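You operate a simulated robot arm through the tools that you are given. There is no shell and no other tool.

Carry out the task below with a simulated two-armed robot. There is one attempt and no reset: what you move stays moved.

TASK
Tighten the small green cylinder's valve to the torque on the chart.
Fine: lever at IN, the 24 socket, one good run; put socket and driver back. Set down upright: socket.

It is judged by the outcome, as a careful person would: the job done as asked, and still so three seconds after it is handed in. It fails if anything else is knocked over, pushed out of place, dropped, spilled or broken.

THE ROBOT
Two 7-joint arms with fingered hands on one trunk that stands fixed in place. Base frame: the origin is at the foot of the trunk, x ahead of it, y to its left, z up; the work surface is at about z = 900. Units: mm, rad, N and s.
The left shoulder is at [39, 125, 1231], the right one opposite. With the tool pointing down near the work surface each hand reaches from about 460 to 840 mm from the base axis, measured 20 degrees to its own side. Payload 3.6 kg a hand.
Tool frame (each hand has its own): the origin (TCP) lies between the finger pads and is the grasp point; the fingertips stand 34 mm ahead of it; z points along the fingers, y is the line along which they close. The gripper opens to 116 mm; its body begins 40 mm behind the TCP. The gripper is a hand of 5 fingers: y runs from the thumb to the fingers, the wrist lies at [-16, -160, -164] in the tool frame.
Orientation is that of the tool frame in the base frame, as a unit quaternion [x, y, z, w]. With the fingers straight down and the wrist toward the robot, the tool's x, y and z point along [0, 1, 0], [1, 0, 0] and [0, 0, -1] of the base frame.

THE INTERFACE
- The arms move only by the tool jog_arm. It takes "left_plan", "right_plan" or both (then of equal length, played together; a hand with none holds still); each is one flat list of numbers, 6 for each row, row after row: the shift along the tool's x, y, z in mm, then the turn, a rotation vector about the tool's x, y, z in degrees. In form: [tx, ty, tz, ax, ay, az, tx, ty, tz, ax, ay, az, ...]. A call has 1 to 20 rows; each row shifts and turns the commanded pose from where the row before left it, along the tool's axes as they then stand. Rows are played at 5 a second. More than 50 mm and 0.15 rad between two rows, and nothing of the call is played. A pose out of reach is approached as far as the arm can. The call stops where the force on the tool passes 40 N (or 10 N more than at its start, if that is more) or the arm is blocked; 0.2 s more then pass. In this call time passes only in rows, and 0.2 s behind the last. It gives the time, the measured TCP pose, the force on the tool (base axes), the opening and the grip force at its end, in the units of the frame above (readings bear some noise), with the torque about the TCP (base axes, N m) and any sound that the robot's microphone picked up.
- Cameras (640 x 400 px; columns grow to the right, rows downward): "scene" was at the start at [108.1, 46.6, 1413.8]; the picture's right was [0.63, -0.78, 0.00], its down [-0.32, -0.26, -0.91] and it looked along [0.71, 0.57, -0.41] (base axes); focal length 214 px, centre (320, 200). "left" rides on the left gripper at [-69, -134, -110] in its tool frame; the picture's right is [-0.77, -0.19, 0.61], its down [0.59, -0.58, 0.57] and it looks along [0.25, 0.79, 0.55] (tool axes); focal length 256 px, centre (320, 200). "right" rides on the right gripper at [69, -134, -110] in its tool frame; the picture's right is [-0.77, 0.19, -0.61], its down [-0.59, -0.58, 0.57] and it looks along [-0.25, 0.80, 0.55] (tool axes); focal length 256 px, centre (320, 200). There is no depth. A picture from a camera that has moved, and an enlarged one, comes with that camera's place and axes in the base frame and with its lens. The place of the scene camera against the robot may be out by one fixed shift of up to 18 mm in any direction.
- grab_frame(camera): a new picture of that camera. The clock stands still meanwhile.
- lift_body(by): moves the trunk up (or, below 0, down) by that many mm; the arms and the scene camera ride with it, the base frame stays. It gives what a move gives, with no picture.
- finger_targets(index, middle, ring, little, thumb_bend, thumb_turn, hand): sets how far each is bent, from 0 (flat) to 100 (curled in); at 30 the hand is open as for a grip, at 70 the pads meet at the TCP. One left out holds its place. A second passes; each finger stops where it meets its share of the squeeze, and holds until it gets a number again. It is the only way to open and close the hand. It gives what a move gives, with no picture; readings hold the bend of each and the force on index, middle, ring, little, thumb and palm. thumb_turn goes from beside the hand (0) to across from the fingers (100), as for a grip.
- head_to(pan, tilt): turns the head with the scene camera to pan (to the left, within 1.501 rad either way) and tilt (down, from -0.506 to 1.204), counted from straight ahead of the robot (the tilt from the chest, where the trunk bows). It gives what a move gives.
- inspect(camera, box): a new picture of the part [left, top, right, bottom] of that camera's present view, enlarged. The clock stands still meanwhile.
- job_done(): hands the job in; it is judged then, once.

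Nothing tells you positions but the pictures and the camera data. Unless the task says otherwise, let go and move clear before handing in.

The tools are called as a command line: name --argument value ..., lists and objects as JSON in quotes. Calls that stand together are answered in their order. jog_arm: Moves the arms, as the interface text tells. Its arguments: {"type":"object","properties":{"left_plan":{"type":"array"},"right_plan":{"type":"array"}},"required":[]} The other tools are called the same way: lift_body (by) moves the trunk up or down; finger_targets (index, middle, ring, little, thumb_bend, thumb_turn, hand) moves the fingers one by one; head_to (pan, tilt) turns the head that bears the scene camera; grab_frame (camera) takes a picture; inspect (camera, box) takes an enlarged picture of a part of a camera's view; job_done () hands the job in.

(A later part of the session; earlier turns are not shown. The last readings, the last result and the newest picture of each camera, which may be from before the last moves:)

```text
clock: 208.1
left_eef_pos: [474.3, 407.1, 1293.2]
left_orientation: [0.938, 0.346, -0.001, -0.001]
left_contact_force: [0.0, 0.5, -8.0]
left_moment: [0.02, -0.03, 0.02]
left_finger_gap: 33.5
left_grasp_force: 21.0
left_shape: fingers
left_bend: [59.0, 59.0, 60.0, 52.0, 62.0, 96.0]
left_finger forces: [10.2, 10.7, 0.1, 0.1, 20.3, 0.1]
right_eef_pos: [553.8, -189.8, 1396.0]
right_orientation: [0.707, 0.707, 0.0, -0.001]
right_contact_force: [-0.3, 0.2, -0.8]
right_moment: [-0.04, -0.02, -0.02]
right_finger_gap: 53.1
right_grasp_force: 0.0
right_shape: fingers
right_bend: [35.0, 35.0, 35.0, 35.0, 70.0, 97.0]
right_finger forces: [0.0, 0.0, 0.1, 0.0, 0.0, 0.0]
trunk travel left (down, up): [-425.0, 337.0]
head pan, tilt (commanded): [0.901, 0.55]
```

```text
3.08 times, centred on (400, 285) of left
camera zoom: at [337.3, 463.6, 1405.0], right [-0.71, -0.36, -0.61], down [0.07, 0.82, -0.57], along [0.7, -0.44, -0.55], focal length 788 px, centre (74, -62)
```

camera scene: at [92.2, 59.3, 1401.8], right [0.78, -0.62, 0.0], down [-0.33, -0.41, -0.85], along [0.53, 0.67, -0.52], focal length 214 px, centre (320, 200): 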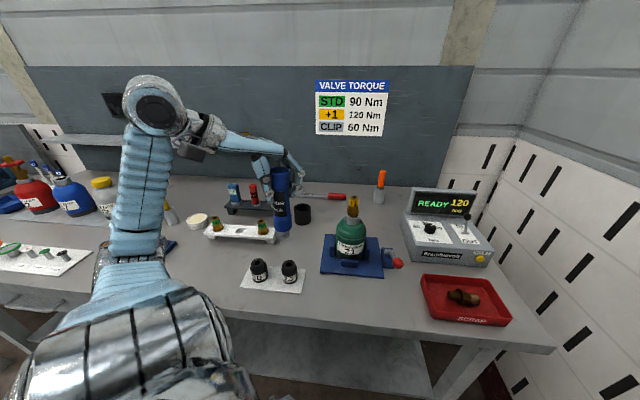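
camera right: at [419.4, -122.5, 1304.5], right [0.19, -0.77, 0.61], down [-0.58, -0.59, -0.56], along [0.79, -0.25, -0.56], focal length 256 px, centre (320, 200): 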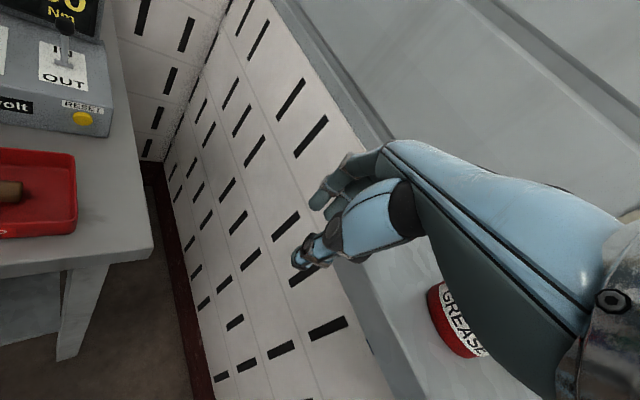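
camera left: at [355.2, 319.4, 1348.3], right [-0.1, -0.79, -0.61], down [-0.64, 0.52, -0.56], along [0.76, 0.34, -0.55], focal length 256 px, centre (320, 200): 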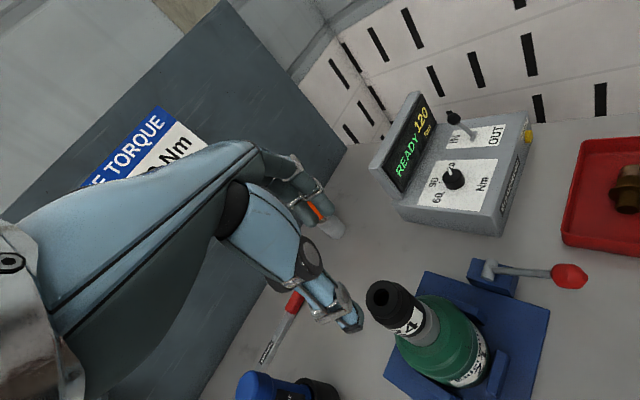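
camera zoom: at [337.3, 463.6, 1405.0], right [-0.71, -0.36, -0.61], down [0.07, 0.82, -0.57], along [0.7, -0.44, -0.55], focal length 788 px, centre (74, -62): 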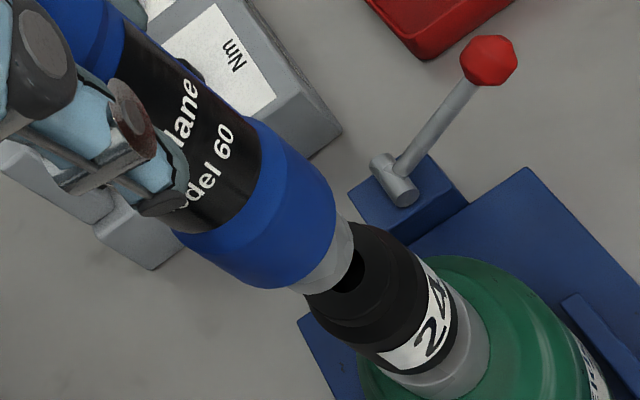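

inspect --camera "left" --box '[380, 265, 450, 335]'

inspect --camera "scene" --box '[335, 160, 375, 215]'

```text
5.71 times, centred on (415, 300) of left
camera zoom: at [337.3, 463.6, 1405.0], right [-0.71, -0.36, -0.61], down [0.07, 0.82, -0.57], along [0.7, -0.44, -0.55], focal length 1463 px, centre (-223, -371)
```

zoom: 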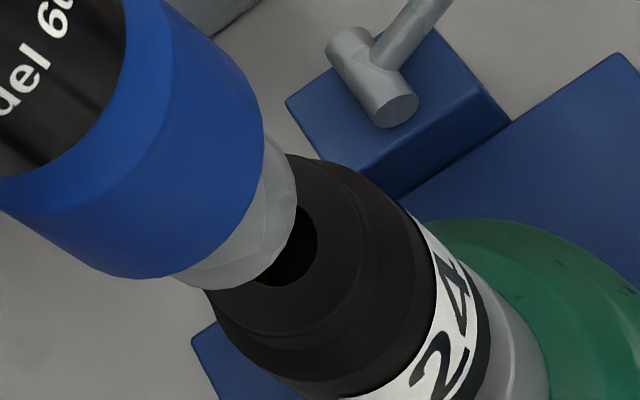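

```text
7.27 times, centred on (355, 188) of scene
camera zoom: at [92.8, 59.4, 1401.8], right [0.78, -0.62, 0.0], down [-0.33, -0.41, -0.85], along [0.53, 0.67, -0.52], focal length 1560 px, centre (66, 291)
```

zoom: 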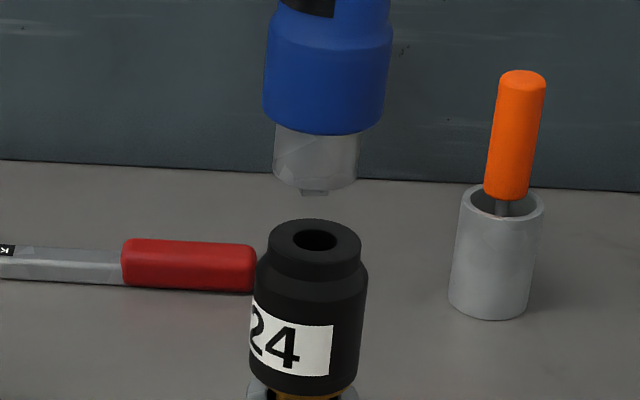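

The scene view clearly shows the square stub and the socket hole. I'll shift about 3 mm to line them up and lower closer.

jog_arm --left_plan '[-1.4, 3, 0, 0, 0, 0, 0, 0, 7, 0, 0, 0, 0, 0, 7, 0, 0, 0, 0, 0, 0, 0, 0, 0, 0, 0, 0, 0, 0, 0]'

inspect --camera "left" --box '[370, 255, 440, 325]'

inspect --camera "scene" --box '[335, 160, 375, 215]'

```text
clock: 209.3
left_eef_pos: [475.9, 403.8, 1279.0]
left_orientation: [0.938, 0.347, -0.001, -0.001]
left_contact_force: [0.4, 0.1, -7.1]
left_moment: [0.01, -0.02, -0.03]
left_finger_gap: 33.7
left_grasp_force: 20.4
left_shape: fingers
left_bend: [59.0, 59.0, 60.0, 52.0, 62.0, 96.0]
left_finger forces: [10.4, 10.7, 0.0, 0.1, 20.3, 0.0]
right_eef_pos: [552.3, -189.0, 1396.7]
right_orientation: [0.707, 0.707, 0.0, 0.0]
right_contact_force: [0.2, -0.3, 0.3]
right_moment: [-0.01, -0.03, -0.01]
right_finger_gap: 53.1
right_grasp_force: 0.1
right_shape: fingers
right_bend: [35.0, 35.0, 35.0, 35.0, 70.0, 97.0]
right_finger forces: [0.0, 0.0, 0.0, 0.0, 0.1, 0.1]
trunk travel left (down, up): [-425.0, 337.0]
head pan, tilt (commanded): [0.901, 0.55]
```

```text
5.71 times, centred on (405, 290) of left
camera zoom: at [337.7, 460.2, 1390.2], right [-0.71, -0.36, -0.61], down [0.07, 0.82, -0.57], along [0.7, -0.44, -0.55], focal length 1463 px, centre (-166, -314)
```

zoom: 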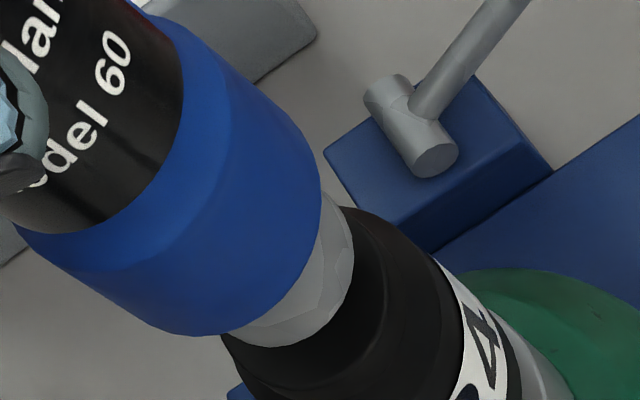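

```text
7.27 times, centred on (355, 188) of scene
camera zoom: at [92.6, 59.6, 1401.8], right [0.78, -0.62, 0.0], down [-0.33, -0.41, -0.85], along [0.53, 0.67, -0.52], focal length 1560 px, centre (66, 291)
```

zoom: 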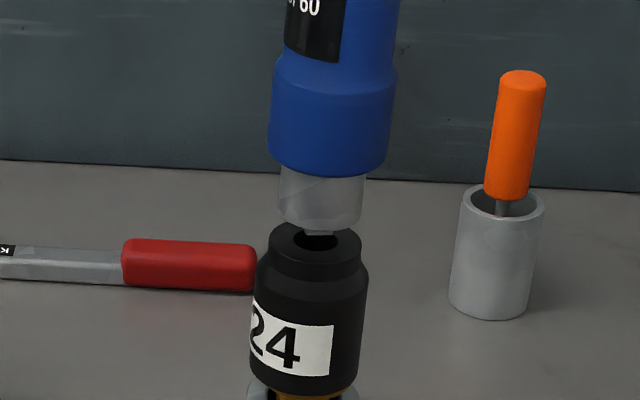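

Aligned to within a millimetre. Lowering the stub into the socket.

jog_arm --left_plan '[0.6, -0.3, 0, 0, 0, 0, 0, 0, 4, 0, 0, 0, 0, 0, 3, 0, 0, 0, 0, 0, 0, 0, 0, 0]'

inspect --camera "scene" --box '[335, 160, 375, 215]'

inspect --camera "left" --box '[370, 255, 440, 325]'

```text
clock: 210.3
left_eef_pos: [477.0, 404.2, 1272.7]
left_orientation: [0.938, 0.347, 0.0, -0.001]
left_contact_force: [0.0, -0.4, -6.7]
left_moment: [0.06, 0.0, 0.0]
left_finger_gap: 33.5
left_grasp_force: 20.2
left_shape: fingers
left_bend: [59.0, 59.0, 60.0, 52.0, 62.0, 96.0]
left_finger forces: [10.3, 10.7, 0.0, 0.0, 20.3, 0.0]
right_eef_pos: [552.0, -189.7, 1395.5]
right_orientation: [0.707, 0.708, -0.001, 0.0]
right_contact_force: [-0.3, 0.2, 0.3]
right_moment: [-0.04, 0.01, 0.01]
right_finger_gap: 52.9
right_grasp_force: 0.0
right_shape: fingers
right_bend: [35.0, 35.0, 35.0, 35.0, 70.0, 97.0]
right_finger forces: [0.0, 0.0, 0.0, 0.0, 0.1, 0.0]
trunk travel left (down, up): [-425.0, 337.0]
head pan, tilt (commanded): [0.901, 0.55]
```

```text
7.27 times, centred on (355, 188) of scene
camera zoom: at [92.6, 59.4, 1401.8], right [0.78, -0.62, 0.0], down [-0.33, -0.41, -0.85], along [0.53, 0.67, -0.52], focal length 1560 px, centre (66, 291)
```

zoom: 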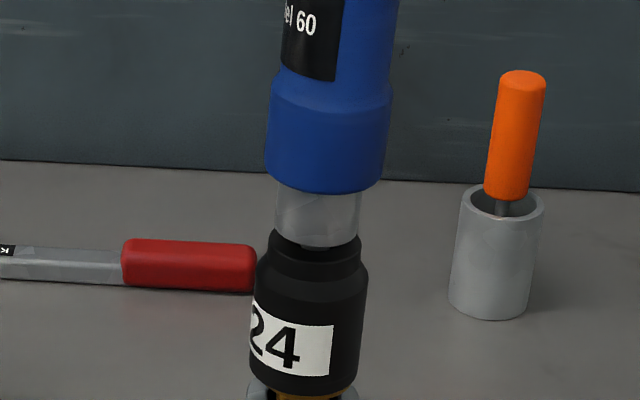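

```text
5.71 times, centred on (405, 290) of left
camera zoom: at [338.0, 461.0, 1383.1], right [-0.71, -0.36, -0.61], down [0.07, 0.82, -0.57], along [0.7, -0.44, -0.55], focal length 1463 px, centre (-166, -314)
```

zoom: 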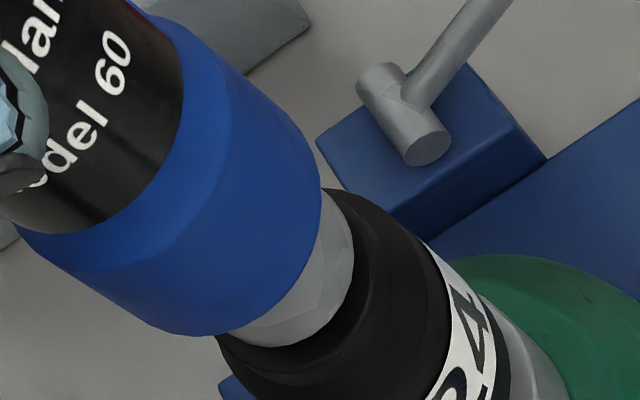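

jog_arm --left_plan '[0, 0, 3, 0, 0, 0, 0, 0, 2, 0, 0, 0, 0, 0, 0, 0, 0, 0]'

jog_arm --left_plan '[0, 0, 2, 0, 0, 0, 0, 0, 1, 0, 0, 0, 0, 0, 0, 0, 0, 0]'

inspect --camera "scene" --box '[335, 160, 375, 215]'

inspect --camera "scene" --box '[390, 180, 500, 270]'

```text
clock: 211.1
left_eef_pos: [476.0, 405.7, 1266.7]
left_orientation: [0.938, 0.346, -0.001, 0.0]
left_contact_force: [0.1, 0.6, -7.1]
left_moment: [0.01, -0.05, 0.03]
left_finger_gap: 33.5
left_grasp_force: 20.9
left_shape: fingers
left_bend: [59.0, 59.0, 60.0, 52.0, 62.0, 96.0]
left_finger forces: [10.3, 10.7, 0.1, 0.0, 20.3, 0.1]
right_eef_pos: [552.3, -189.7, 1397.2]
right_orientation: [0.707, 0.707, -0.001, -0.001]
right_contact_force: [0.5, -0.1, 0.5]
right_moment: [0.0, 0.02, 0.01]
right_finger_gap: 53.2
right_grasp_force: 0.1
right_shape: fingers
right_bend: [35.0, 35.0, 35.0, 35.0, 70.0, 97.0]
right_finger forces: [0.0, 0.1, 0.1, 0.1, 0.0, 0.1]
trunk travel left (down, up): [-425.0, 337.0]
head pan, tilt (commanded): [0.901, 0.55]
```

```text
clock: 211.9
left_eef_pos: [476.2, 402.9, 1262.7]
left_orientation: [0.938, 0.347, 0.001, 0.0]
left_contact_force: [0.4, -1.7, -2.1]
left_moment: [-0.1, -0.11, -0.02]
left_finger_gap: 33.7
left_grasp_force: 21.2
left_shape: fingers
left_bend: [59.0, 59.0, 60.0, 52.0, 62.0, 96.0]
left_finger forces: [10.9, 11.5, 0.0, 0.0, 20.8, 0.0]
right_eef_pos: [552.2, -189.1, 1396.2]
right_orientation: [0.707, 0.707, 0.0, 0.0]
right_contact_force: [0.4, -0.8, -0.2]
right_moment: [-0.02, -0.03, 0.01]
right_finger_gap: 53.0
right_grasp_force: 0.1
right_shape: fingers
right_bend: [35.0, 35.0, 35.0, 35.0, 70.0, 97.0]
right_finger forces: [0.0, 0.0, 0.0, 0.0, 0.0, 0.0]
trunk travel left (down, up): [-425.0, 337.0]
head pan, tilt (commanded): [0.901, 0.55]
```

```text
7.27 times, centred on (355, 188) of scene
camera zoom: at [92.2, 58.8, 1401.9], right [0.78, -0.62, 0.0], down [-0.33, -0.41, -0.85], along [0.53, 0.67, -0.52], focal length 1560 px, centre (66, 291)
```

zoom: 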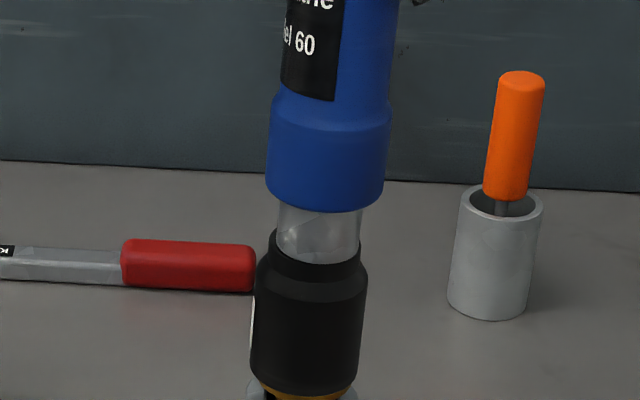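

```text
4.44 times, centred on (445, 225) of scene
camera zoom: at [92.2, 58.8, 1401.9], right [0.78, -0.62, 0.0], down [-0.33, -0.41, -0.85], along [0.53, 0.67, -0.52], focal length 953 px, centre (-236, 89)
```

zoom: 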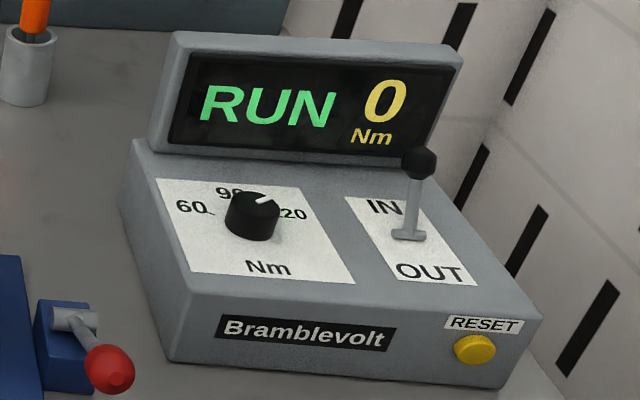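

The controller shows RUN and the socket is turning. I'll hold steady and watch.

jog_arm --left_plan '[0, 0, 0, 0, 0, 0, 0, 0, 0, 0, 0, 0, 0, 0, 0, 0, 0, 0]'

inspect --camera "scene" --box '[390, 180, 500, 270]'

inspect --camera "scene" --box '[315, 150, 405, 285]'

```text
clock: 212.7
left_eef_pos: [476.2, 405.5, 1263.8]
left_orientation: [0.938, 0.347, -0.001, 0.0]
left_contact_force: [-0.2, -0.1, -7.8]
left_moment: [0.01, 0.0, 0.02]
left_finger_gap: 33.5
left_grasp_force: 20.8
left_shape: fingers
left_bend: [59.0, 59.0, 60.0, 52.0, 62.0, 96.0]
left_finger forces: [10.3, 10.8, 0.1, 0.0, 20.5, 0.0]
right_eef_pos: [552.6, -188.5, 1397.4]
right_orientation: [0.707, 0.707, 0.0, 0.0]
right_contact_force: [-0.5, 0.9, 0.9]
right_moment: [0.01, 0.01, -0.02]
right_finger_gap: 52.9
right_grasp_force: 0.0
right_shape: fingers
right_bend: [35.0, 35.0, 35.0, 35.0, 70.0, 97.0]
right_finger forces: [0.0, 0.1, 0.1, 0.1, 0.1, 0.1]
trunk travel left (down, up): [-425.0, 337.0]
head pan, tilt (commanded): [0.901, 0.55]
```

```text
4.44 times, centred on (445, 225) of scene
camera zoom: at [92.5, 59.4, 1401.8], right [0.78, -0.62, 0.0], down [-0.33, -0.41, -0.85], along [0.53, 0.67, -0.52], focal length 953 px, centre (-236, 89)
```

zoom: 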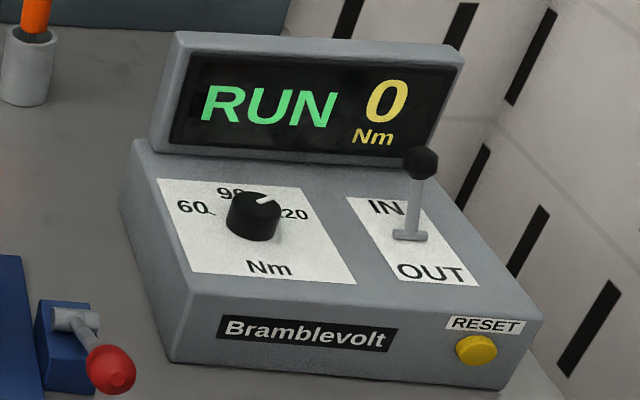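

```text
2.96 times, centred on (360, 218) of scene
camera zoom: at [92.5, 59.4, 1401.8], right [0.78, -0.62, 0.0], down [-0.33, -0.41, -0.85], along [0.53, 0.67, -0.52], focal length 636 px, centre (202, 148)
```

zoom: 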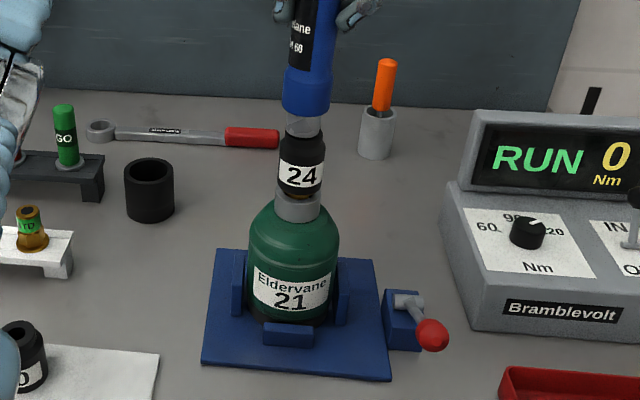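

It's running and the cylinder isn't turning; the valve is screwing in and sinking away from the driver. I'll follow it down gently.

jog_arm --left_plan '[0, 0, 1.5, 0, 0, 0, 0, 0, 1, 0, 0, 0, 0, 0, 0.5, 0, 0, 0, 0, 0, 0, 0, 0, 0]'

inspect --camera "scene" --box '[315, 150, 500, 285]'

```text
clock: 213.7
left_eef_pos: [476.5, 404.9, 1259.7]
left_orientation: [0.938, 0.347, 0.0, -0.001]
left_contact_force: [-0.1, -0.1, -6.8]
left_moment: [0.0, -0.01, 0.02]
left_finger_gap: 33.8
left_grasp_force: 20.6
left_shape: fingers
left_bend: [59.0, 59.0, 60.0, 52.0, 62.0, 96.0]
left_finger forces: [10.3, 10.7, 0.1, 0.0, 20.4, 0.0]
right_eef_pos: [553.1, -189.2, 1395.2]
right_orientation: [0.707, 0.707, -0.001, -0.001]
right_contact_force: [0.5, -0.1, 0.0]
right_moment: [0.02, 0.02, 0.01]
right_finger_gap: 53.3
right_grasp_force: 0.0
right_shape: fingers
right_bend: [35.0, 35.0, 35.0, 35.0, 70.0, 97.0]
right_finger forces: [0.0, 0.0, 0.1, 0.1, 0.1, 0.0]
trunk travel left (down, up): [-425.0, 337.0]
head pan, tilt (commanded): [0.901, 0.55]
```

```text
2.96 times, centred on (408, 218) of scene
camera zoom: at [92.6, 59.5, 1401.8], right [0.78, -0.62, 0.0], down [-0.33, -0.41, -0.85], along [0.53, 0.67, -0.52], focal length 636 px, centre (61, 148)
```

zoom: 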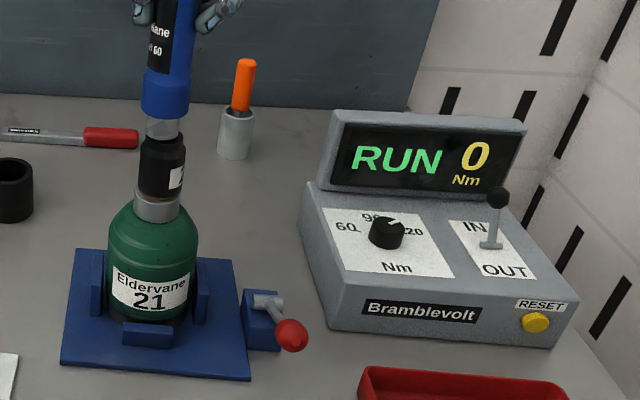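

jog_arm --left_plan '[0, 0, 1, 0, 0, 0, 0, 0, 1, 0, 0, 0, 0, 0, 0.5, 0, 0, 0, 0, 0, 0, 0, 0, 0]'

inspect --camera "scene" --box '[315, 150, 500, 285]'

```text
clock: 214.7
left_eef_pos: [476.2, 404.6, 1257.9]
left_orientation: [0.938, 0.347, 0.001, 0.0]
left_contact_force: [0.1, 0.5, -7.9]
left_moment: [0.01, -0.01, 0.03]
left_finger_gap: 33.6
left_grasp_force: 20.2
left_shape: fingers
left_bend: [59.0, 59.0, 60.0, 52.0, 62.0, 96.0]
left_finger forces: [10.3, 10.7, 0.0, 0.0, 20.4, 0.0]
right_eef_pos: [552.6, -189.4, 1396.3]
right_orientation: [0.707, 0.707, 0.0, -0.002]
right_contact_force: [-0.3, -0.8, 0.5]
right_moment: [-0.02, 0.01, -0.01]
right_finger_gap: 53.3
right_grasp_force: 0.0
right_shape: fingers
right_bend: [35.0, 35.0, 35.0, 35.0, 70.0, 97.0]
right_finger forces: [0.0, 0.1, 0.1, 0.0, 0.1, 0.0]
trunk travel left (down, up): [-425.0, 337.0]
head pan, tilt (commanded): [0.901, 0.55]
```

```text
2.96 times, centred on (408, 218) of scene
camera zoom: at [92.6, 59.5, 1401.8], right [0.78, -0.62, 0.0], down [-0.33, -0.41, -0.85], along [0.53, 0.67, -0.52], focal length 636 px, centre (61, 148)
```

zoom: 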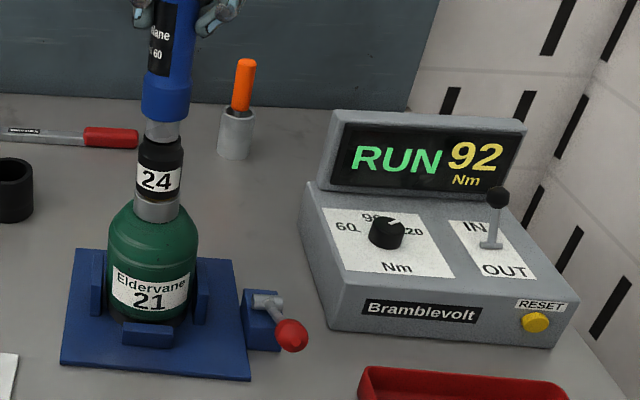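

92 Nm and climbing, the cylinder stays still. Holding steady.

jog_arm --left_plan '[0, 0, 0.3, 0, 0, 0, 0, 0, 0, 0, 0, 0]'

inspect --camera "scene" --box '[315, 150, 500, 285]'

```text
clock: 215.3
left_eef_pos: [477.3, 405.2, 1258.0]
left_orientation: [0.938, 0.347, 0.0, -0.001]
left_contact_force: [0.2, -0.2, -7.4]
left_moment: [0.0, 0.01, -0.04]
left_finger_gap: 33.6
left_grasp_force: 20.6
left_shape: fingers
left_bend: [59.0, 59.0, 60.0, 52.0, 62.0, 96.0]
left_finger forces: [10.3, 10.7, 0.1, 0.0, 20.4, 0.1]
right_eef_pos: [553.0, -189.2, 1396.4]
right_orientation: [0.707, 0.707, -0.001, 0.0]
right_contact_force: [0.3, -0.3, 1.2]
right_moment: [-0.02, -0.05, 0.0]
right_finger_gap: 52.9
right_grasp_force: 0.1
right_shape: fingers
right_bend: [35.0, 35.0, 35.0, 35.0, 70.0, 97.0]
right_finger forces: [0.0, 0.0, 0.0, 0.1, 0.0, 0.1]
trunk travel left (down, up): [-425.0, 337.0]
head pan, tilt (commanded): [0.901, 0.55]
```

```text
2.96 times, centred on (408, 218) of scene
camera zoom: at [92.6, 59.5, 1401.8], right [0.78, -0.62, 0.0], down [-0.33, -0.41, -0.85], along [0.53, 0.67, -0.52], focal length 636 px, centre (61, 148)
```

zoom: 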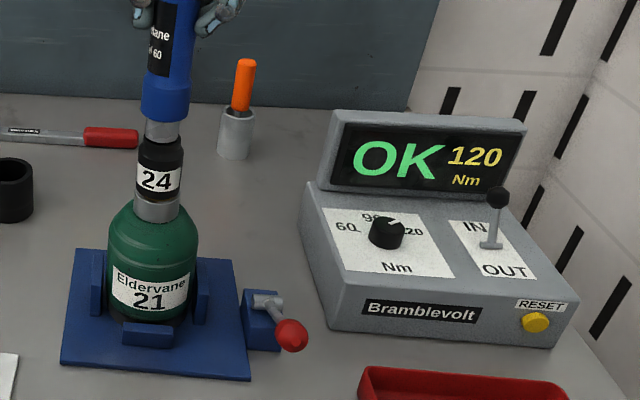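

OK at 120 Nm: one good run. Lifting the driver straight off the socket now.

jog_arm --left_plan '[0, 0, -4.8, 0, 0, 0, 0, 0, -10, 0, 0, 0, 0, 0, -20, 0, 0, 0, 0, 0, 0, 0, 0, 0]'

inspect --camera "scene" --box '[315, 130, 500, 285]'

inspect --camera "left" --box '[330, 220, 470, 350]'

```text
clock: 216.3
left_eef_pos: [475.6, 405.4, 1291.8]
left_orientation: [0.938, 0.347, -0.002, -0.001]
left_contact_force: [-0.4, 1.2, -7.4]
left_moment: [0.0, -0.03, 0.01]
left_finger_gap: 33.5
left_grasp_force: 20.8
left_shape: fingers
left_bend: [59.0, 59.0, 60.0, 52.0, 62.0, 96.0]
left_finger forces: [10.3, 10.8, 0.0, 0.0, 20.4, 0.0]
right_eef_pos: [552.6, -188.8, 1395.5]
right_orientation: [0.707, 0.707, 0.0, -0.001]
right_contact_force: [0.2, -0.2, -0.7]
right_moment: [0.0, 0.02, -0.01]
right_finger_gap: 53.1
right_grasp_force: 0.1
right_shape: fingers
right_bend: [35.0, 35.0, 35.0, 35.0, 70.0, 97.0]
right_finger forces: [0.0, 0.0, 0.1, 0.0, 0.1, 0.1]
trunk travel left (down, up): [-425.0, 337.0]
head pan, tilt (commanded): [0.901, 0.55]
```

```text
2.58 times, centred on (408, 208) of scene
camera zoom: at [92.7, 59.8, 1401.7], right [0.78, -0.62, 0.0], down [-0.33, -0.41, -0.85], along [0.53, 0.67, -0.52], focal length 554 px, centre (94, 181)
```

zoom: 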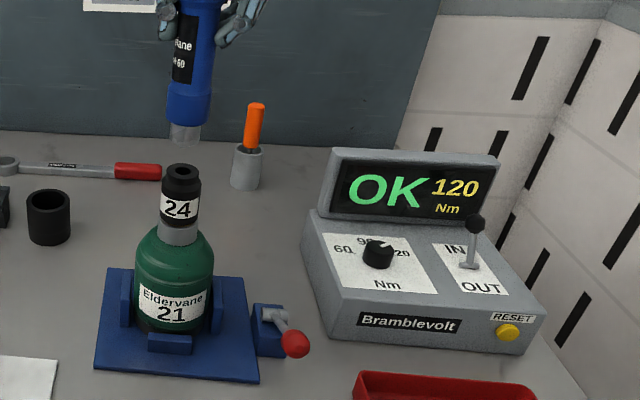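

```text
3.08 times, centred on (400, 285) of left
camera zoom: at [337.9, 462.0, 1404.2], right [-0.71, -0.36, -0.61], down [0.07, 0.82, -0.57], along [0.7, -0.44, -0.55], focal length 788 px, centre (74, -62)
```

zoom: 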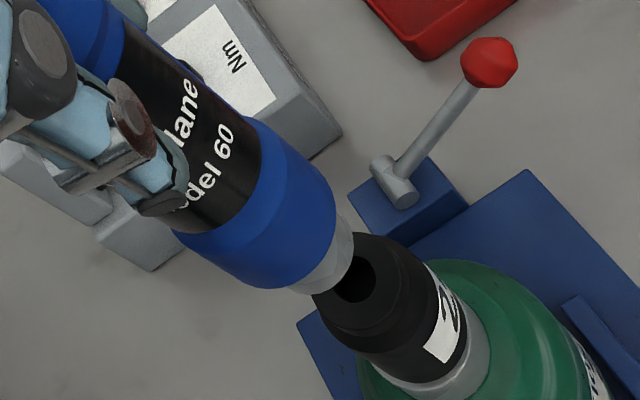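

The driver is unchanged in my grip and the display holds OK 120. Now returning it to its cup by exactly reversing the ledger of moves.

jog_arm --left_plan '[0.8, -2.7, 0, 0, 0, 0, 0, 0, 0, 0, 0, -7, 0, 0, 0, 0, 0, -7, 0, 0, 0, 0, 0, -7, 0, 0, 0, 0, 0, -7, 0, 0, 0, 0, 0, -7, 0, 0, 0, 0, 0, -7, 0, 0, 0, 0, 0, -7, 0, 0, 0, 0, 0, -7, 40, 2.5, 0, 0, 0, 0, 40, 2.5, 0, 0, 0, 0, 40, 2.5, 0, 0, 0, 0, 40, 2.5, 0, 0, 0, 0, 40, 2.5, 0, 0, 0, 0, 40, 2.5, 0, 0, 0, 0, 0, 0, 0, 0, 0, 0, 0, 0, 0, 0, 0, 0]'

inspect --camera "left" --box '[250, 170, 450, 350]'

inspect --camera "scene" --box '[250, 60, 360, 230]'

```text
clock: 219.9
left_eef_pos: [461.3, 648.6, 1295.6]
left_orientation: [0.665, 0.747, -0.001, -0.001]
left_contact_force: [0.5, 0.1, -7.3]
left_moment: [-0.02, 0.0, 0.01]
left_finger_gap: 33.3
left_grasp_force: 19.9
left_shape: fingers
left_bend: [59.0, 59.0, 60.0, 52.0, 62.0, 96.0]
left_finger forces: [10.1, 11.0, 0.0, 0.0, 19.8, 0.0]
right_eef_pos: [552.1, -187.8, 1395.2]
right_orientation: [0.707, 0.707, -0.001, 0.0]
right_contact_force: [-0.3, -0.6, -0.2]
right_moment: [-0.02, 0.02, 0.01]
right_finger_gap: 53.0
right_grasp_force: 0.1
right_shape: fingers
right_bend: [35.0, 35.0, 35.0, 35.0, 70.0, 97.0]
right_finger forces: [0.0, 0.0, 0.0, 0.0, 0.0, 0.0]
trunk travel left (down, up): [-425.0, 337.0]
head pan, tilt (commanded): [0.901, 0.55]
```

```text
2.22 times, centred on (350, 260) of left
camera zoom: at [336.5, 563.7, 1407.0], right [-0.1, -0.79, -0.61], down [-0.64, 0.52, -0.56], along [0.76, 0.34, -0.55], focal length 569 px, centre (253, 67)
```

zoom: 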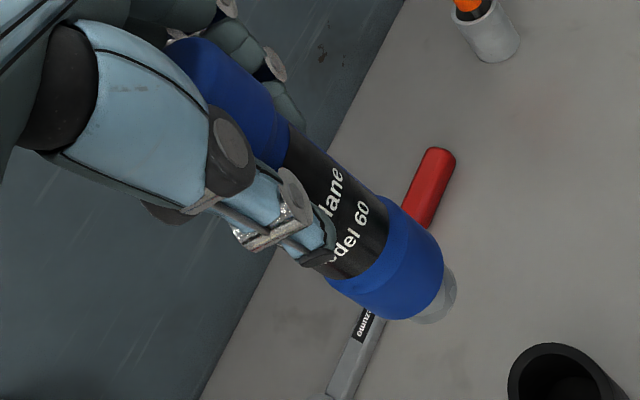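

```text
2.35 times, centred on (305, 145) of scene
camera zoom: at [92.5, 60.1, 1401.8], right [0.78, -0.62, 0.0], down [-0.33, -0.41, -0.85], along [0.53, 0.67, -0.52], focal length 505 px, centre (355, 329)
```

zoom: 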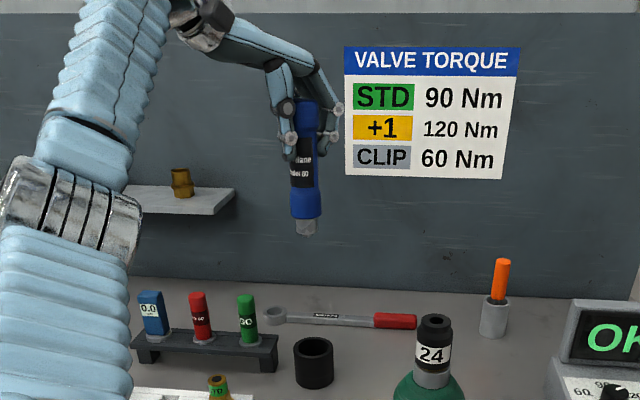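

The hand pose repeats exactly; the driver's tip has shifted only about 1 mm, which I'll compensate. Lowering toward the cup.

jog_arm --left_plan '[1, -0.3, 45, 0, 0, 0, 0, 0, 45, 0, 0, 0, 0, 0, 45, 0, 0, 0, 0, 0, 45, 0, 0, 0, 0, 0, 0, 0, 0, 0, 0, 0, 0, 0, 0, 0]'

inspect --camera "scene" --box '[285, 175, 325, 230]'

inspect --camera "left" --box '[340, 240, 460, 350]'

```text
clock: 221.3
left_eef_pos: [460.5, 651.1, 1112.7]
left_orientation: [0.665, 0.747, 0.0, -0.001]
left_contact_force: [0.6, -0.3, -7.8]
left_moment: [0.05, 0.02, 0.04]
left_finger_gap: 33.4
left_grasp_force: 20.3
left_shape: fingers
left_bend: [59.0, 59.0, 60.0, 52.0, 62.0, 96.0]
left_finger forces: [10.2, 11.1, 0.0, 0.0, 19.6, 0.0]
right_eef_pos: [551.8, -188.8, 1396.7]
right_orientation: [0.707, 0.707, -0.002, 0.0]
right_contact_force: [-0.1, -0.5, 0.1]
right_moment: [0.01, 0.04, -0.02]
right_finger_gap: 52.9
right_grasp_force: 0.1
right_shape: fingers
right_bend: [35.0, 35.0, 35.0, 35.0, 70.0, 97.0]
right_finger forces: [0.0, 0.0, 0.1, 0.1, 0.1, 0.0]
trunk travel left (down, up): [-425.0, 337.0]
head pan, tilt (commanded): [0.901, 0.55]
```

```text
7.27 times, centred on (305, 202) of scene
camera zoom: at [92.6, 60.4, 1401.8], right [0.78, -0.62, 0.0], down [-0.33, -0.41, -0.85], along [0.53, 0.67, -0.52], focal length 1560 px, centre (429, 182)
```

zoom: 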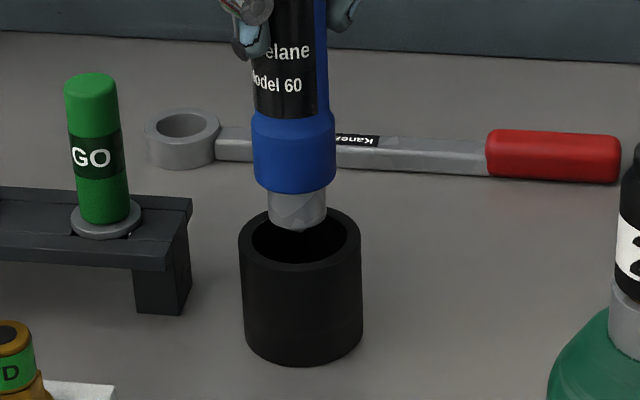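

```text
3.64 times, centred on (400, 295) of left
camera zoom: at [337.3, 566.1, 1224.4], right [-0.1, -0.79, -0.61], down [-0.64, 0.52, -0.57], along [0.76, 0.34, -0.55], focal length 931 px, centre (29, -146)
```

zoom: 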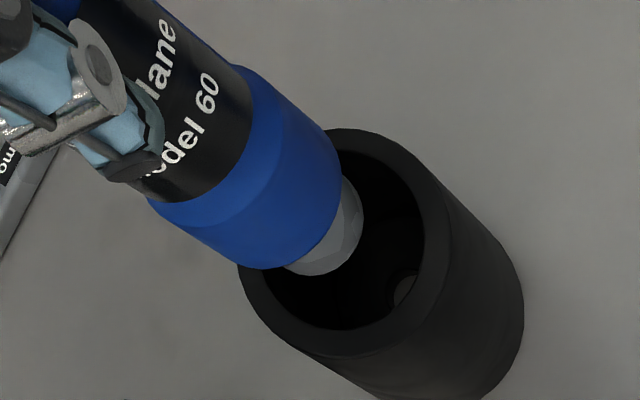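

jog_arm --left_plan '[0, 0, 12, 0, 0, 0, 0, 0, 0, 0, 0, 0, 0, 0, 0, 0, 0, 0]'

inspect --camera "scene" --box '[285, 175, 325, 230]'

inspect --camera "left" --box '[340, 240, 440, 340]'

```text
clock: 222.1
left_eef_pos: [461.9, 649.6, 1100.3]
left_orientation: [0.665, 0.747, -0.001, -0.001]
left_contact_force: [-0.2, 0.1, -7.4]
left_moment: [0.03, -0.02, 0.02]
left_finger_gap: 33.2
left_grasp_force: 20.1
left_shape: fingers
left_bend: [59.0, 59.0, 60.0, 52.0, 62.0, 96.0]
left_finger forces: [10.1, 11.0, 0.0, 0.0, 19.6, 0.0]
right_eef_pos: [554.3, -189.5, 1396.6]
right_orientation: [0.707, 0.707, 0.0, -0.001]
right_contact_force: [0.6, -0.6, -0.3]
right_moment: [-0.02, -0.02, 0.01]
right_finger_gap: 53.1
right_grasp_force: 0.1
right_shape: fingers
right_bend: [35.0, 35.0, 35.0, 35.0, 70.0, 97.0]
right_finger forces: [0.0, 0.0, 0.0, 0.0, 0.0, 0.1]
trunk travel left (down, up): [-425.0, 337.0]
head pan, tilt (commanded): [0.901, 0.55]
```

```text
7.27 times, centred on (305, 202) of scene
camera zoom: at [92.6, 60.0, 1401.8], right [0.78, -0.62, 0.0], down [-0.33, -0.41, -0.85], along [0.53, 0.67, -0.52], focal length 1560 px, centre (429, 182)
```

zoom: 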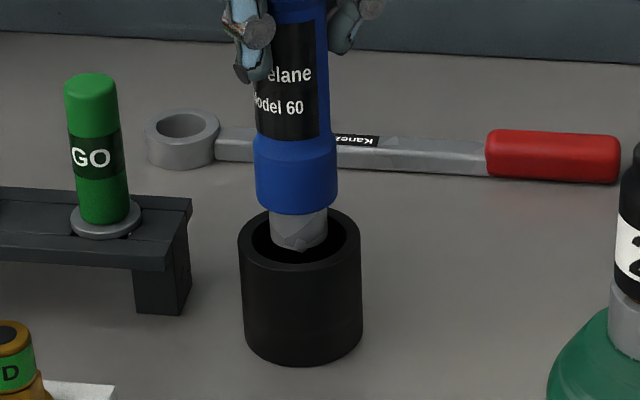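

```text
4.00 times, centred on (390, 290) of left
camera zoom: at [337.5, 565.5, 1212.5], right [-0.1, -0.79, -0.61], down [-0.64, 0.52, -0.56], along [0.76, 0.34, -0.56], focal length 1024 px, centre (40, -160)
```

zoom: 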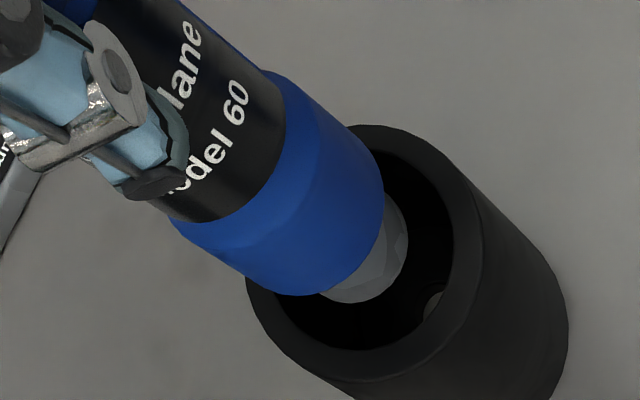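

At rim height the tip is centred to within a pixel in both views. Continuing down.

jog_arm --left_plan '[0, 0, 12, 0, 0, 0, 0, 0, 12, 0, 0, 0, 0, 0, 12, 0, 0, 0, 0, 0, 0, 0, 0, 0]'

jog_arm --left_plan '[0, 0, 5, 0, 0, 0, 0, 0, 4, 0, 0, 0, 0, 0, 0, 0, 0, 0]'

```text
clock: 223.1
left_eef_pos: [461.7, 648.3, 1062.9]
left_orientation: [0.665, 0.747, -0.001, 0.0]
left_contact_force: [0.4, 0.6, -7.2]
left_moment: [0.0, 0.0, 0.03]
left_finger_gap: 33.4
left_grasp_force: 20.2
left_shape: fingers
left_bend: [59.0, 59.0, 60.0, 52.0, 62.0, 96.0]
left_finger forces: [10.1, 11.1, 0.0, 0.0, 19.6, 0.1]
right_eef_pos: [553.1, -189.4, 1395.1]
right_orientation: [0.707, 0.707, -0.001, -0.001]
right_contact_force: [-0.4, -0.3, -0.2]
right_moment: [0.01, -0.02, 0.01]
right_finger_gap: 53.1
right_grasp_force: 0.1
right_shape: fingers
right_bend: [35.0, 35.0, 35.0, 35.0, 70.0, 97.0]
right_finger forces: [0.0, 0.0, 0.0, 0.0, 0.0, 0.0]
trunk travel left (down, up): [-425.0, 337.0]
head pan, tilt (commanded): [0.901, 0.55]
```

```text
clock: 223.9
left_eef_pos: [461.3, 649.8, 1053.8]
left_orientation: [0.665, 0.747, 0.0, -0.001]
left_contact_force: [-0.3, 0.5, -8.0]
left_moment: [0.05, 0.03, 0.01]
left_finger_gap: 33.3
left_grasp_force: 20.5
left_shape: fingers
left_bend: [59.0, 59.0, 60.0, 52.0, 62.0, 96.0]
left_finger forces: [10.1, 11.1, 0.1, 0.1, 19.5, 0.1]
right_eef_pos: [552.8, -188.8, 1395.4]
right_orientation: [0.707, 0.708, -0.001, 0.001]
right_contact_force: [-0.7, 0.4, 0.7]
right_moment: [0.0, -0.02, 0.02]
right_finger_gap: 52.9
right_grasp_force: 0.1
right_shape: fingers
right_bend: [35.0, 35.0, 35.0, 35.0, 70.0, 97.0]
right_finger forces: [0.0, 0.0, 0.0, 0.0, 0.0, 0.0]
trunk travel left (down, up): [-425.0, 337.0]
head pan, tilt (commanded): [0.901, 0.55]
```

jog_arm --left_plan '[0, 0, 3, 0, 0, 0, 0, 0, 0, 0, 0, 0]'

jog_arm --left_plan '[0, 0, 3, 0, 0, 0, 0, 0, 0, 0, 0, 0]'

jog_arm --left_plan '[0, 0, 2, 0, 0, 0, 0, 0, 0, 0, 0, 0]'

inspect --camera "scene" --box '[280, 165, 330, 225]'

```text
clock: 224.5
left_eef_pos: [461.4, 651.1, 1052.1]
left_orientation: [0.665, 0.747, -0.001, 0.0]
left_contact_force: [0.8, -0.2, -7.1]
left_moment: [0.01, 0.01, 0.0]
left_finger_gap: 33.2
left_grasp_force: 20.6
left_shape: fingers
left_bend: [59.0, 59.0, 60.0, 52.0, 62.0, 96.0]
left_finger forces: [10.1, 11.1, 0.0, 0.0, 19.5, 0.0]
right_eef_pos: [552.9, -189.7, 1396.3]
right_orientation: [0.707, 0.707, -0.001, 0.0]
right_contact_force: [-0.1, 0.5, 0.4]
right_moment: [-0.03, -0.01, -0.05]
right_finger_gap: 53.2
right_grasp_force: 0.0
right_shape: fingers
right_bend: [35.0, 35.0, 35.0, 35.0, 70.0, 97.0]
right_finger forces: [0.0, 0.0, 0.1, 0.0, 0.0, 0.1]
trunk travel left (down, up): [-425.0, 337.0]
head pan, tilt (commanded): [0.901, 0.55]
```

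```text
clock: 225.1
left_eef_pos: [461.2, 650.2, 1048.8]
left_orientation: [0.665, 0.747, -0.001, 0.0]
left_contact_force: [0.0, -0.1, -7.4]
left_moment: [0.01, 0.01, 0.0]
left_finger_gap: 33.0
left_grasp_force: 20.1
left_shape: fingers
left_bend: [59.0, 59.0, 60.0, 52.0, 62.0, 96.0]
left_finger forces: [10.1, 11.0, 0.0, 0.1, 19.4, 0.0]
right_eef_pos: [552.7, -187.8, 1396.8]
right_orientation: [0.707, 0.707, -0.001, 0.0]
right_contact_force: [-0.2, 0.7, -0.6]
right_moment: [0.0, -0.01, 0.01]
right_finger_gap: 53.0
right_grasp_force: 0.0
right_shape: fingers
right_bend: [35.0, 35.0, 35.0, 35.0, 70.0, 97.0]
right_finger forces: [0.0, 0.0, 0.0, 0.1, 0.0, 0.1]
trunk travel left (down, up): [-425.0, 337.0]
head pan, tilt (commanded): [0.901, 0.55]
```

```text
clock: 225.7
left_eef_pos: [460.1, 649.1, 1047.9]
left_orientation: [0.665, 0.747, 0.0, -0.001]
left_contact_force: [-0.7, -0.2, -6.4]
left_moment: [0.02, -0.02, 0.02]
left_finger_gap: 33.6
left_grasp_force: 20.6
left_shape: fingers
left_bend: [59.0, 59.0, 60.0, 52.0, 62.0, 96.0]
left_finger forces: [10.2, 11.0, 0.0, 0.0, 19.5, 0.0]
right_eef_pos: [552.6, -188.0, 1395.9]
right_orientation: [0.707, 0.707, 0.0, -0.001]
right_contact_force: [-0.6, -0.8, 0.3]
right_moment: [0.02, -0.03, -0.04]
right_finger_gap: 53.4
right_grasp_force: 0.0
right_shape: fingers
right_bend: [35.0, 35.0, 35.0, 35.0, 70.0, 97.0]
right_finger forces: [0.0, 0.0, 0.0, 0.0, 0.0, 0.0]
trunk travel left (down, up): [-425.0, 337.0]
head pan, tilt (commanded): [0.901, 0.55]
```

```text
6.67 times, centred on (305, 195) of scene
camera zoom: at [92.6, 60.0, 1401.8], right [0.78, -0.62, 0.0], down [-0.33, -0.41, -0.85], along [0.53, 0.67, -0.52], focal length 1430 px, centre (420, 233)
```

zoom: 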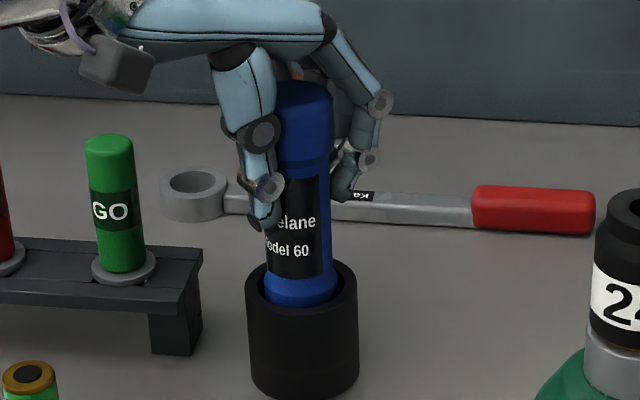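

No resistance, and it's already below the height where it stuck before, so the stub is in its hole. A few more millimetres.

jog_arm --left_plan '[0, 0, 2, 0, 0, 0, 0, 0, 1, 0, 0, 0, 0, 0, 0, 0, 0, 0]'

jog_arm --left_plan '[0, 0, 1.5, 0, 0, 0, 0, 0, 0, 0, 0, 0]'

inspect --camera "scene" --box '[280, 165, 330, 225]'

```text
clock: 226.5
left_eef_pos: [461.3, 649.3, 1046.5]
left_orientation: [0.666, 0.746, 0.002, 0.0]
left_contact_force: [-0.2, 0.4, -2.3]
left_moment: [0.03, -0.01, -0.02]
left_finger_gap: 33.2
left_grasp_force: 20.4
left_shape: fingers
left_bend: [59.0, 59.0, 60.0, 52.0, 62.0, 96.0]
left_finger forces: [10.1, 11.5, 0.0, 0.0, 20.1, 0.1]
right_eef_pos: [551.7, -190.0, 1395.6]
right_orientation: [0.707, 0.707, -0.001, 0.0]
right_contact_force: [0.9, -0.8, 0.2]
right_moment: [-0.01, 0.03, -0.01]
right_finger_gap: 53.3
right_grasp_force: 0.1
right_shape: fingers
right_bend: [35.0, 35.0, 35.0, 35.0, 70.0, 97.0]
right_finger forces: [0.0, 0.1, 0.0, 0.0, 0.1, 0.1]
trunk travel left (down, up): [-425.0, 337.0]
head pan, tilt (commanded): [0.901, 0.55]
```

```text
clock: 227.1
left_eef_pos: [461.3, 647.4, 1045.7]
left_orientation: [0.665, 0.747, 0.001, 0.0]
left_contact_force: [-0.8, 0.0, 4.1]
left_moment: [0.04, -0.03, 0.0]
left_finger_gap: 33.2
left_grasp_force: 21.6
left_shape: fingers
left_bend: [59.0, 59.0, 60.0, 52.0, 62.0, 96.0]
left_finger forces: [10.0, 12.3, 0.0, 0.0, 21.1, 0.0]
right_eef_pos: [552.6, -189.2, 1396.1]
right_orientation: [0.708, 0.706, -0.001, -0.001]
right_contact_force: [-1.4, -0.2, 0.0]
right_moment: [0.0, 0.01, 0.02]
right_finger_gap: 53.1
right_grasp_force: 0.1
right_shape: fingers
right_bend: [35.0, 35.0, 35.0, 35.0, 70.0, 97.0]
right_finger forces: [0.1, 0.0, 0.0, 0.0, 0.0, 0.0]
trunk travel left (down, up): [-425.0, 337.0]
head pan, tilt (commanded): [0.901, 0.55]
```

```text
6.67 times, centred on (305, 195) of scene
camera zoom: at [91.5, 58.5, 1402.0], right [0.78, -0.62, 0.0], down [-0.32, -0.41, -0.85], along [0.53, 0.67, -0.52], focal length 1430 px, centre (420, 233)
```

zoom: 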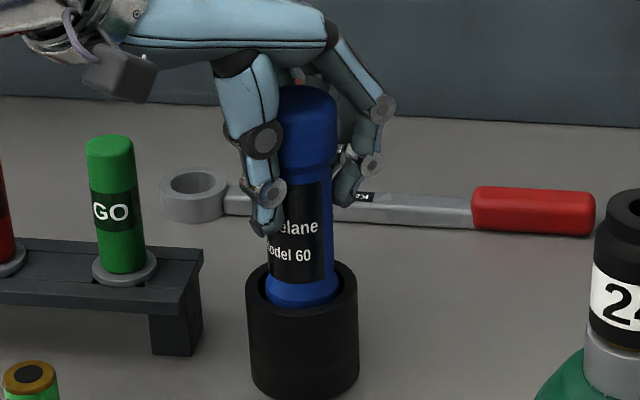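

It's down to the same depth as when I picked it up, with the floor contact felt. Easing off and releasing.

jog_arm --left_plan '[0, 0, -0.8, 0, 0, 0, 0, 0, 0, 0, 0, 0]'

finger_targets --hand "left" --index 55 --middle 55 --ring 48 --little 45 --thumb_bend 55

inspect --camera "scene" --box '[280, 165, 330, 225]'

inspect --camera "left" --box '[250, 170, 450, 350]'

```text
clock: 227.7
left_eef_pos: [461.0, 647.7, 1044.1]
left_orientation: [0.665, 0.747, 0.0, -0.001]
left_contact_force: [-0.1, -0.4, 3.5]
left_moment: [0.06, -0.08, 0.0]
left_finger_gap: 33.1
left_grasp_force: 22.2
left_shape: fingers
left_bend: [59.0, 59.0, 60.0, 52.0, 62.0, 96.0]
left_finger forces: [10.1, 12.7, 0.0, 0.0, 21.2, 0.1]
right_eef_pos: [552.1, -190.3, 1395.2]
right_orientation: [0.707, 0.707, 0.0, 0.0]
right_contact_force: [0.0, 0.0, -0.6]
right_moment: [0.01, -0.03, 0.05]
right_finger_gap: 53.0
right_grasp_force: 0.1
right_shape: fingers
right_bend: [35.0, 35.0, 35.0, 35.0, 70.0, 97.0]
right_finger forces: [0.0, 0.0, 0.1, 0.0, 0.0, 0.1]
trunk travel left (down, up): [-425.0, 337.0]
head pan, tilt (commanded): [0.901, 0.55]
```

```text
clock: 228.7
left_eef_pos: [461.0, 648.0, 1045.2]
left_orientation: [0.665, 0.747, 0.0, 0.0]
left_contact_force: [0.2, 0.4, 0.7]
left_moment: [-0.01, -0.01, 0.0]
left_finger_gap: 44.7
left_grasp_force: 0.1
left_shape: fingers
left_bend: [55.0, 55.0, 48.0, 45.0, 55.0, 97.0]
left_finger forces: [0.1, 0.1, 0.1, 0.1, 0.0, 0.1]
right_eef_pos: [552.9, -189.1, 1396.7]
right_orientation: [0.707, 0.707, 0.0, 0.0]
right_contact_force: [-0.6, 0.5, 0.4]
right_moment: [0.0, -0.03, 0.04]
right_finger_gap: 53.1
right_grasp_force: 0.1
right_shape: fingers
right_bend: [35.0, 35.0, 35.0, 35.0, 70.0, 97.0]
right_finger forces: [0.0, 0.1, 0.0, 0.0, 0.1, 0.0]
trunk travel left (down, up): [-425.0, 337.0]
head pan, tilt (commanded): [0.901, 0.55]
```

```text
6.67 times, centred on (305, 195) of scene
camera zoom: at [91.9, 58.9, 1401.9], right [0.78, -0.62, 0.0], down [-0.32, -0.41, -0.85], along [0.53, 0.67, -0.52], focal length 1430 px, centre (420, 233)
```

zoom: 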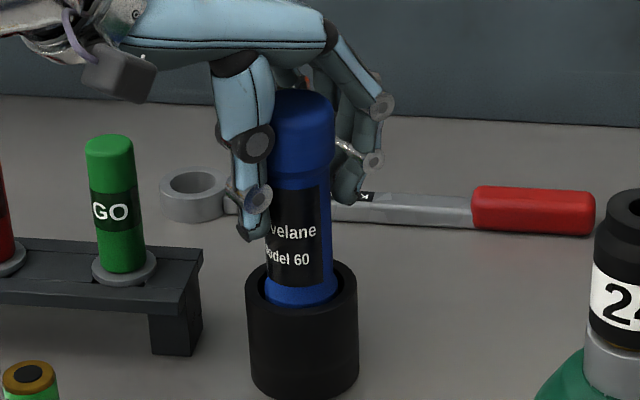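

```text
2.22 times, centred on (350, 260) of left
camera zoom: at [336.7, 563.3, 1156.3], right [-0.1, -0.79, -0.61], down [-0.64, 0.52, -0.56], along [0.76, 0.34, -0.55], focal length 569 px, centre (253, 67)
```

zoom: 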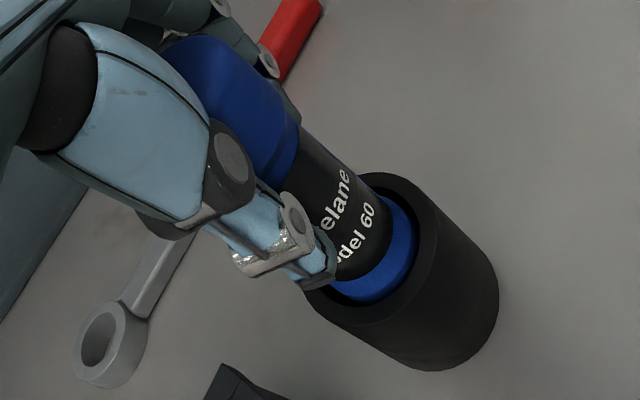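

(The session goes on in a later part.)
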